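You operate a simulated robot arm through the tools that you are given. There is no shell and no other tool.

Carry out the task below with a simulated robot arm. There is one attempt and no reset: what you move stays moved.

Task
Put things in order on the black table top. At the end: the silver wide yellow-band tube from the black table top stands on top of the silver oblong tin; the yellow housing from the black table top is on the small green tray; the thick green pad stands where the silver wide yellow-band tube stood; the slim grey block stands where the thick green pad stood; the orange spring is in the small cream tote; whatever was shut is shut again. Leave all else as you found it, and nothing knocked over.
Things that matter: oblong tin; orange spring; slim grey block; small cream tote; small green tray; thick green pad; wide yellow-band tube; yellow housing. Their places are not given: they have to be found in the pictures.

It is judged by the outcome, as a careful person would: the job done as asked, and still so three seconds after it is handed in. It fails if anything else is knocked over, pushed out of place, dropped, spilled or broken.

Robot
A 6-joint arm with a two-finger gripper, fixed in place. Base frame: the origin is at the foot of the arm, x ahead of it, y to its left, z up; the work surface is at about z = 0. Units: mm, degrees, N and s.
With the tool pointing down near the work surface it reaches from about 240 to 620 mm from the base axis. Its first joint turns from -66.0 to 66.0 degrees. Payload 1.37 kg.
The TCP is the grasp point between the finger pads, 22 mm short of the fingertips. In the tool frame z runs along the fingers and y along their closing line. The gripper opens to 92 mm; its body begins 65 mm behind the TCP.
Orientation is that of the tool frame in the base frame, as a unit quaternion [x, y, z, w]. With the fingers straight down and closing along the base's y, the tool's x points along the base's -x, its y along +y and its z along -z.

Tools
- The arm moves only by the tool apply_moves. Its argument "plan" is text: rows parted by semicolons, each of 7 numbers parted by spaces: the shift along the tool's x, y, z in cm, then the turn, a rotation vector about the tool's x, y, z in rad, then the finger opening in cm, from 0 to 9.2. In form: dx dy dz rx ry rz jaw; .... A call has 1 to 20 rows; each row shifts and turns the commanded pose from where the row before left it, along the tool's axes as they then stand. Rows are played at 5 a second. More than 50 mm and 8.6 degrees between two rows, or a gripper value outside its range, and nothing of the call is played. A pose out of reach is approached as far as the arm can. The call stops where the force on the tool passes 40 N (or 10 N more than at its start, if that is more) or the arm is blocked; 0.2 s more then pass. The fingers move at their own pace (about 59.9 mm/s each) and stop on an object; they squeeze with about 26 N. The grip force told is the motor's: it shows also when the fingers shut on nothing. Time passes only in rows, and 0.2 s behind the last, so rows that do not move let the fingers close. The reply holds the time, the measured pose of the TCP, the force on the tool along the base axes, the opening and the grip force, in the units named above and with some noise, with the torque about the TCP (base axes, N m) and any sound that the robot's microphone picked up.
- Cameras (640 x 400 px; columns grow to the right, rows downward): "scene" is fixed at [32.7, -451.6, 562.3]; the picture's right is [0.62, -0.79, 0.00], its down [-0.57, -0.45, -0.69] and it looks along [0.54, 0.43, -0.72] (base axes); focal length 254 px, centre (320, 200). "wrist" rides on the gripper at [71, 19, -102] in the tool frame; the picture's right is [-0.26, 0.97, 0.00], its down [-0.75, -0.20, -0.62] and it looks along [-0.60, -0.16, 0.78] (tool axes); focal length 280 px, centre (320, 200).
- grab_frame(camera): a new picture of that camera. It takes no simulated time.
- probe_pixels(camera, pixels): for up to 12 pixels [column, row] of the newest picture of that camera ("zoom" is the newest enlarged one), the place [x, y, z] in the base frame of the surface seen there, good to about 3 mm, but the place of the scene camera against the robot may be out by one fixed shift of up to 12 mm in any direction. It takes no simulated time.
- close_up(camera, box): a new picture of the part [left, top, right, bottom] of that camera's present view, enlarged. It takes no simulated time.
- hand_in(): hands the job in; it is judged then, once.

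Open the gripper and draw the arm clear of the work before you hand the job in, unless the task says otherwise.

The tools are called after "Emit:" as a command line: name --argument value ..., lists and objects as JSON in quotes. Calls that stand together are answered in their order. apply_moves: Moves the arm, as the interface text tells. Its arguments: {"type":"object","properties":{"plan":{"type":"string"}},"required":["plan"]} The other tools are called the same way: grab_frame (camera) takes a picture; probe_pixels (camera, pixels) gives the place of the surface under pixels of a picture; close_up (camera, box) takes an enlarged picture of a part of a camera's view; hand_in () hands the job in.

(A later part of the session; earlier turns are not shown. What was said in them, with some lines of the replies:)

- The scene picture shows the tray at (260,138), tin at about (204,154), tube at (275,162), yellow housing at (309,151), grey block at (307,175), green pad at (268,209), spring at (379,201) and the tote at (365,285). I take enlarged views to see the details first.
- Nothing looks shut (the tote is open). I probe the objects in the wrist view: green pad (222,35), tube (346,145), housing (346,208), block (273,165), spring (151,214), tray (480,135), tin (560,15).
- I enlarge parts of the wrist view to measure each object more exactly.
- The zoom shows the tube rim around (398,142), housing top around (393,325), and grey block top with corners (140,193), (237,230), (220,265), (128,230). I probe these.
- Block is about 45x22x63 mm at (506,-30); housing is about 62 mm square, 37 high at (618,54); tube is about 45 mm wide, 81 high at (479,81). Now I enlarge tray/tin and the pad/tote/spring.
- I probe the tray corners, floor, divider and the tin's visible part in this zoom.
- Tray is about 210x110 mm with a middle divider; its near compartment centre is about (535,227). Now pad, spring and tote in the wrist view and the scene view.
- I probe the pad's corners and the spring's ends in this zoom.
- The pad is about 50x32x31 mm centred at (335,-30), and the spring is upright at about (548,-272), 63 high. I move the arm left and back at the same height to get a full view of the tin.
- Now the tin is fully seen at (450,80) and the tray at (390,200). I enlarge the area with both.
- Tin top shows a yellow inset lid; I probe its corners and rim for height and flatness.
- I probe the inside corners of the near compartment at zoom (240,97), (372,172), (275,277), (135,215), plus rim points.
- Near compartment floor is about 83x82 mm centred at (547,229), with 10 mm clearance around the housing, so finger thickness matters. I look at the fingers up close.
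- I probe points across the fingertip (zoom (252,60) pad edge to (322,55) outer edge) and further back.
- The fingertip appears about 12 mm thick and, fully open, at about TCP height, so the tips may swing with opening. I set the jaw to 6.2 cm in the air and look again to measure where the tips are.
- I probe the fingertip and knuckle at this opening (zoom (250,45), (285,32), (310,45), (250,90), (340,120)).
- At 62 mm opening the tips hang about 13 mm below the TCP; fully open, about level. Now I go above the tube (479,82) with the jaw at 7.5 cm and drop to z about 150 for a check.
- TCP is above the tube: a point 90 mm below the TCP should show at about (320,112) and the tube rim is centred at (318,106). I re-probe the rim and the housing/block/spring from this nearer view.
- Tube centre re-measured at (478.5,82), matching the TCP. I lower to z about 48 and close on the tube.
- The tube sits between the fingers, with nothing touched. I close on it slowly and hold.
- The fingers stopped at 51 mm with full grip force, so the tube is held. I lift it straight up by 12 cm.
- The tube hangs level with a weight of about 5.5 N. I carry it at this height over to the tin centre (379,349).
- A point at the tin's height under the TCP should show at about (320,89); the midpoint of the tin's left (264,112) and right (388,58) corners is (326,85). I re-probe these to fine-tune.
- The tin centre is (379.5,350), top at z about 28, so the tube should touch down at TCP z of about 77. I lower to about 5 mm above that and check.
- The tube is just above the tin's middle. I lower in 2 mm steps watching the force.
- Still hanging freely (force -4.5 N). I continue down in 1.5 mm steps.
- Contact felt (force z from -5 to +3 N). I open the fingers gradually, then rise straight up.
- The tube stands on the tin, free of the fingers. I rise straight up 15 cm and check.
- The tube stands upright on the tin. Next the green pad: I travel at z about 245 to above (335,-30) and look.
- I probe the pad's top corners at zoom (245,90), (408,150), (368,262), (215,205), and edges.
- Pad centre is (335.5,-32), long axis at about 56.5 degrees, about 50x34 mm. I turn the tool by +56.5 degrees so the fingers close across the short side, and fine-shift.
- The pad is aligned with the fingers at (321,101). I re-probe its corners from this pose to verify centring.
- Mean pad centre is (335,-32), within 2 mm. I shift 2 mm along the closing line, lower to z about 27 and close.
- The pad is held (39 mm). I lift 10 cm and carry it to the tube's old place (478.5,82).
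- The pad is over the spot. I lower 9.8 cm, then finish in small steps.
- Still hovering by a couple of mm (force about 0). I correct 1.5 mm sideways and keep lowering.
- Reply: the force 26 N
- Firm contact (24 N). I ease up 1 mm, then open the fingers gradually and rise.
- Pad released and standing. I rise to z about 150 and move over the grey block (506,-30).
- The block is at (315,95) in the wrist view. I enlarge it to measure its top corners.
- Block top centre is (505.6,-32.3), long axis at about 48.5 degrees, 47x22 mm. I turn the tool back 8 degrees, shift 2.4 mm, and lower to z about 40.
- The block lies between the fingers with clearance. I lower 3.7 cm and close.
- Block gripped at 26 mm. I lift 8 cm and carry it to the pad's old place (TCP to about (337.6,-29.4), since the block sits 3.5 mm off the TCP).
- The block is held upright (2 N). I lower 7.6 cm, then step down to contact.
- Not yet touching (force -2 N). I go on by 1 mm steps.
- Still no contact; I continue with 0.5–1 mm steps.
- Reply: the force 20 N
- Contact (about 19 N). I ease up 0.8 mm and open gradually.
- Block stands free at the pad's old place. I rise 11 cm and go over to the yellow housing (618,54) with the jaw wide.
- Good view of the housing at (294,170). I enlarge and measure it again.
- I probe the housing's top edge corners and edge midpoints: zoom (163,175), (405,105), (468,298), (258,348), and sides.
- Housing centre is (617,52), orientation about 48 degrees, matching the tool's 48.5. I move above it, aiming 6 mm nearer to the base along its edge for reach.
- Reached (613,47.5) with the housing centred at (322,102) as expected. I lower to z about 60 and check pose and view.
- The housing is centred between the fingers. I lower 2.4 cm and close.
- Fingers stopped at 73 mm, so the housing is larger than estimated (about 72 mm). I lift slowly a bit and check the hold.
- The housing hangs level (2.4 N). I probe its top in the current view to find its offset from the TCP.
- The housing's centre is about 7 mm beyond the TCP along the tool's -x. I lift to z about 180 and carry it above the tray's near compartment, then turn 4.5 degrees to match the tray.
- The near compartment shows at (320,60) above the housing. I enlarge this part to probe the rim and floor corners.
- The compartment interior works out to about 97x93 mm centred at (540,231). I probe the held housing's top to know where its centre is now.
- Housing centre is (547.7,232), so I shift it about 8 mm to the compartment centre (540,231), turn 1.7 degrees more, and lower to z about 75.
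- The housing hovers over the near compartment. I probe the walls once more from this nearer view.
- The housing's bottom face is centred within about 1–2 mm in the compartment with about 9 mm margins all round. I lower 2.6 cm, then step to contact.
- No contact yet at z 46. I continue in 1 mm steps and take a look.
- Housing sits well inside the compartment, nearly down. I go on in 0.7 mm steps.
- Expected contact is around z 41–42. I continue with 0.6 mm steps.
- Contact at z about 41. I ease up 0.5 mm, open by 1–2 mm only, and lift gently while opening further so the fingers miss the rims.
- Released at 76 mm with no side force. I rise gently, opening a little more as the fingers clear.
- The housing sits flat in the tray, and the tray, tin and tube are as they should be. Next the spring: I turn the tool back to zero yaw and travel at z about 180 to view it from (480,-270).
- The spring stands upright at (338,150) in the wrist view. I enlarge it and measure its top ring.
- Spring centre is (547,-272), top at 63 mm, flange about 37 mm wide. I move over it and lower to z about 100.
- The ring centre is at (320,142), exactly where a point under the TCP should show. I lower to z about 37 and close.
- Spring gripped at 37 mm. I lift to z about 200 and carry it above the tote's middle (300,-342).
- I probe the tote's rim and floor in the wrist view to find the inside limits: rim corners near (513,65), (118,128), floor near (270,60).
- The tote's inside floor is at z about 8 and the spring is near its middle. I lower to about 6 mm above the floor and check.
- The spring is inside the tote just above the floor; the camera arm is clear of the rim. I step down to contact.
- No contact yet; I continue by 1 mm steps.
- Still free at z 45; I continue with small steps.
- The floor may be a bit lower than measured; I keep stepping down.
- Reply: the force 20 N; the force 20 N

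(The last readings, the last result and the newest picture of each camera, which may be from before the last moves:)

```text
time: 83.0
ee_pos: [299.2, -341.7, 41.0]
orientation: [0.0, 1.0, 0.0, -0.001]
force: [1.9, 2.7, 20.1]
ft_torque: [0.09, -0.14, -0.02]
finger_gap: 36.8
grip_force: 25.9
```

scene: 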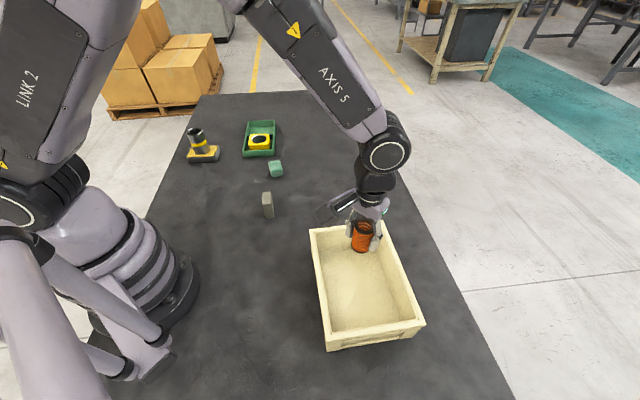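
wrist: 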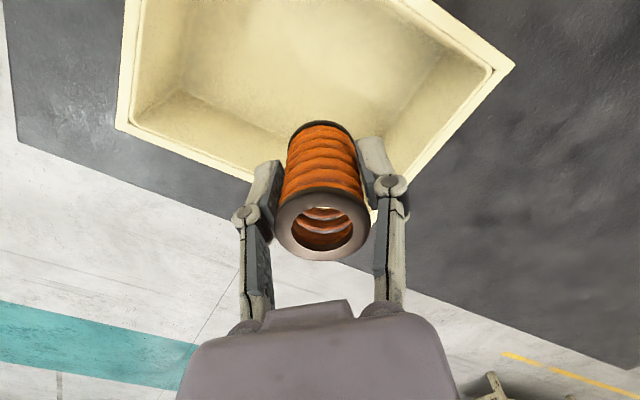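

Contact on the floor (20 N). I ease up 1 mm, open gradually, and look.

Emit:
apply_moves --plan "0 0 -0.1 0 0 0 2.5; 0 0 0 0 0 0 2.5; 0 0 0 0 0 0 3.8; 0 0 0 0 0 0 4.2; 0 0 0 0 0 0 4.8; 0 0 0 0 0 0 5.5; 0 0 0 0 0 0 6; 0 0 0 0 0 0 6"

Emit:
grab_frame --camera "wrist"

```text
time: 84.8
ee_pos: [299.8, -341.9, 41.8]
orientation: [0.0, 1.0, 0.001, -0.001]
force: [0.9, 0.0, -0.3]
ft_torque: [-0.02, -0.03, 0.0]
finger_gap: 60.0
grip_force: 0.0
```

```text
taken
```

wrist: 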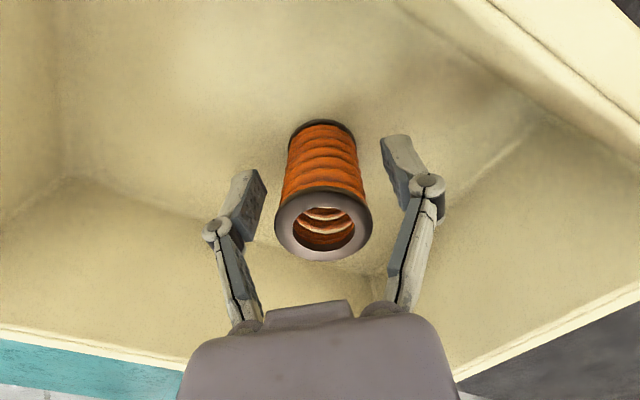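

The spring stands in the tote, free of the fingers. I rise straight up to z about 250.

Emit:
apply_moves --plan "0 0 -2 0 0 0 6; 0 0 -3 0 0 0 6; 0 0 -4 0 0 0 6; 0 0 -4 0 0 0 6; 0 0 -4 0 0 0 6; 0 0 -4 0 0 0 6; 0 0 0 0 0 0 6"

Emit:
grab_frame --camera "scene"

Emit:
grab_frame --camera "wrist"

```text
time: 86.4
ee_pos: [299.6, -342.5, 252.9]
orientation: [-0.001, 1.0, 0.001, 0.0]
force: [0.8, -0.6, 0.7]
ft_torque: [-0.02, 0.02, -0.02]
finger_gap: 59.9
grip_force: 0.0
```

```text
taken
```

scene: 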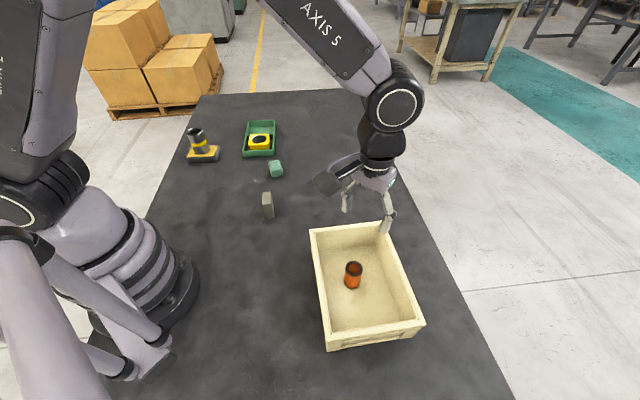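

```text
taken
```

wrist: 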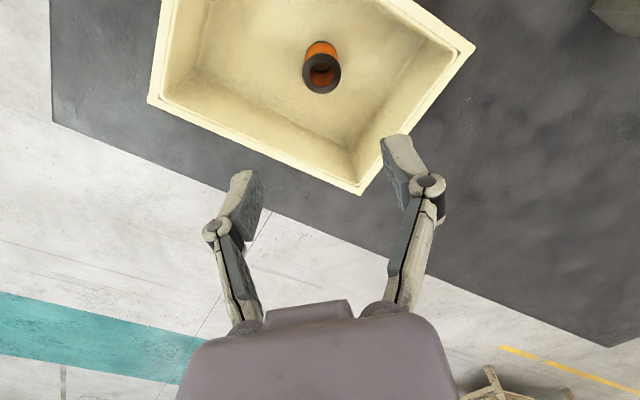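

The spring stands upright in the tote and the tote has not moved. I go back to the starting pose to verify pad and block places.

Emit:
apply_moves --plan "0 0 -3.5 0 0 0 9; -0.82 4.15 0 0 0 0 9; -0.82 4.15 0 0 0 0 9; -0.82 4.15 0 0 0 0 9; -0.82 4.15 0 0 0 0 9; -0.82 4.15 0 0 0 0 9; -0.82 4.15 0 0 0 0 9; -0.82 4.15 0 0 0 0 9; -0.82 4.15 0 0 0 0 9; -0.82 4.15 0 0 0 0 9; -0.82 4.15 0 0 0 0 9; 0 0 0 0 0 0 9"

Emit:
grab_frame --camera "wrist"

Emit:
grab_frame --camera "scene"

```text
time: 89.0
ee_pos: [381.1, 73.5, 285.2]
orientation: [0.0, 1.0, 0.0, 0.0]
force: [-0.2, -0.5, 0.6]
ft_torque: [0.01, -0.05, -0.03]
finger_gap: 90.1
grip_force: 0.0
```

```text
taken
```

wrist: 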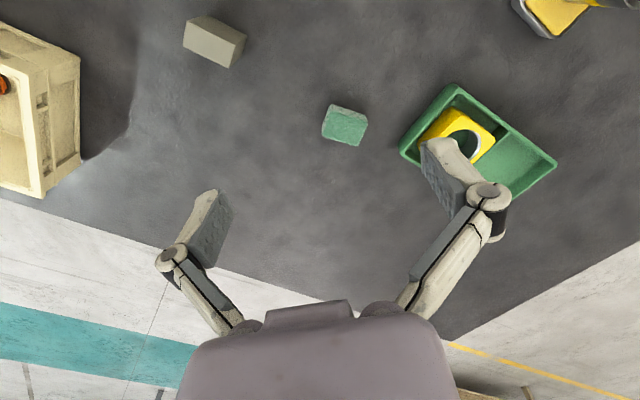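

```text
taken
```

scene: 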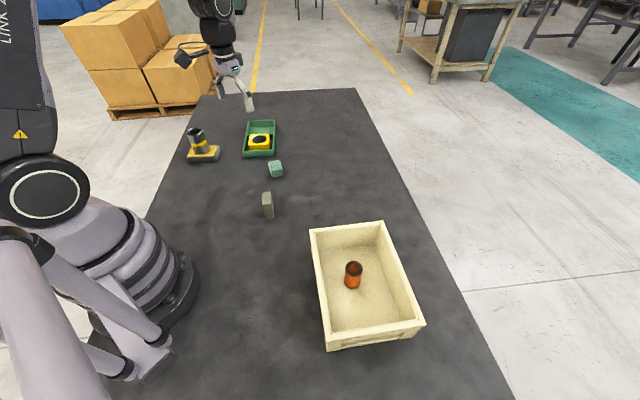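

All objects look right; tray and tin are at the same pixels as at the start. I probe the pad and block to confirm their places.

Emit:
close_up --camera "wrist" --box '[170, 0, 390, 160]'

Emit:
close_up --camera "scene" --box '[170, 110, 330, 230]'

Emit:
probe_pixels --camera "wrist" --pixels '[[332, 107], [366, 120], [357, 143], [323, 135], [344, 127], [188, 20], [210, 18], [244, 38], [231, 66], [184, 45], [208, 45], [222, 36]]'

```text
2.50 times, centred on (280, 80) of wrist
```

zoom: 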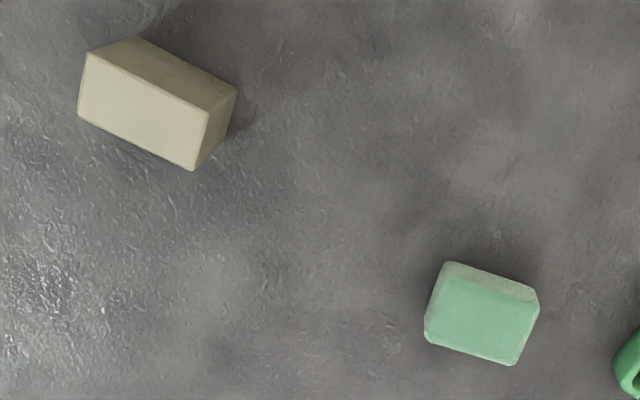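

```text
3.33 times, centred on (250, 170) of scene
```

zoom: 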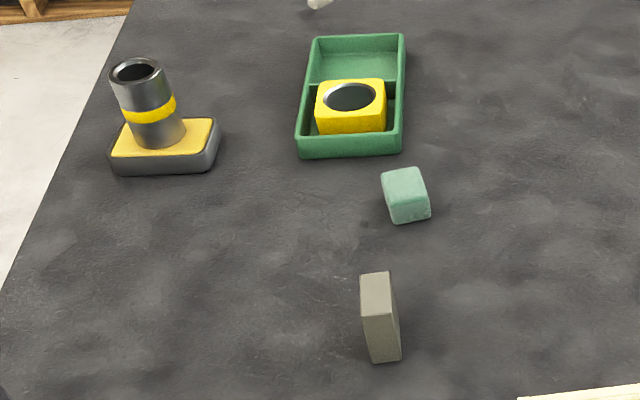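

```text
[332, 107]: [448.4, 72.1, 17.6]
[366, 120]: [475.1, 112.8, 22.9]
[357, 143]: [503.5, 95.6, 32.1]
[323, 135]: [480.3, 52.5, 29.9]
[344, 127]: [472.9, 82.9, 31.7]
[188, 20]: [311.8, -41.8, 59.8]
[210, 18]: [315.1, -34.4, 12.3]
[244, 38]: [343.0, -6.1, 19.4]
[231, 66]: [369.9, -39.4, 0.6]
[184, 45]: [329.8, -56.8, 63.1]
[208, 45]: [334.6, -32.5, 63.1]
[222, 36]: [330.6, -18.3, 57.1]
```

The pad is centred at about (477,83) (tube's old spot), the block at about (335,-32) (pad's old spot), the tube stands on the tin, the housing is in the tray and the spring is in the tote. The gripper is open and the arm is clear, so I hand in.

Emit:
hand_in

```text
The job is handed in.
```

The job is done and handed in. Before handing in, I checked the layout from both cameras:

- **Tube:** it stands upright in the middle of the oblong tin.
- **Housing:** it sits flat in the near compartment of the green tray.
- **Green pad:** it stands at about (477, 83) mm, within a few mm of where the tube stood.
- **Grey block:** it stands at about (335, -32) mm, where the pad stood.
- **Spring:** it stands upright in the cream tote, near the middle.

I found nothing shut at the start, so there was nothing to shut again. The tray, tin and tote look unmoved in the pictures, and nothing was knocked over. The gripper is open and the arm is back at its starting pose, clear of the work.
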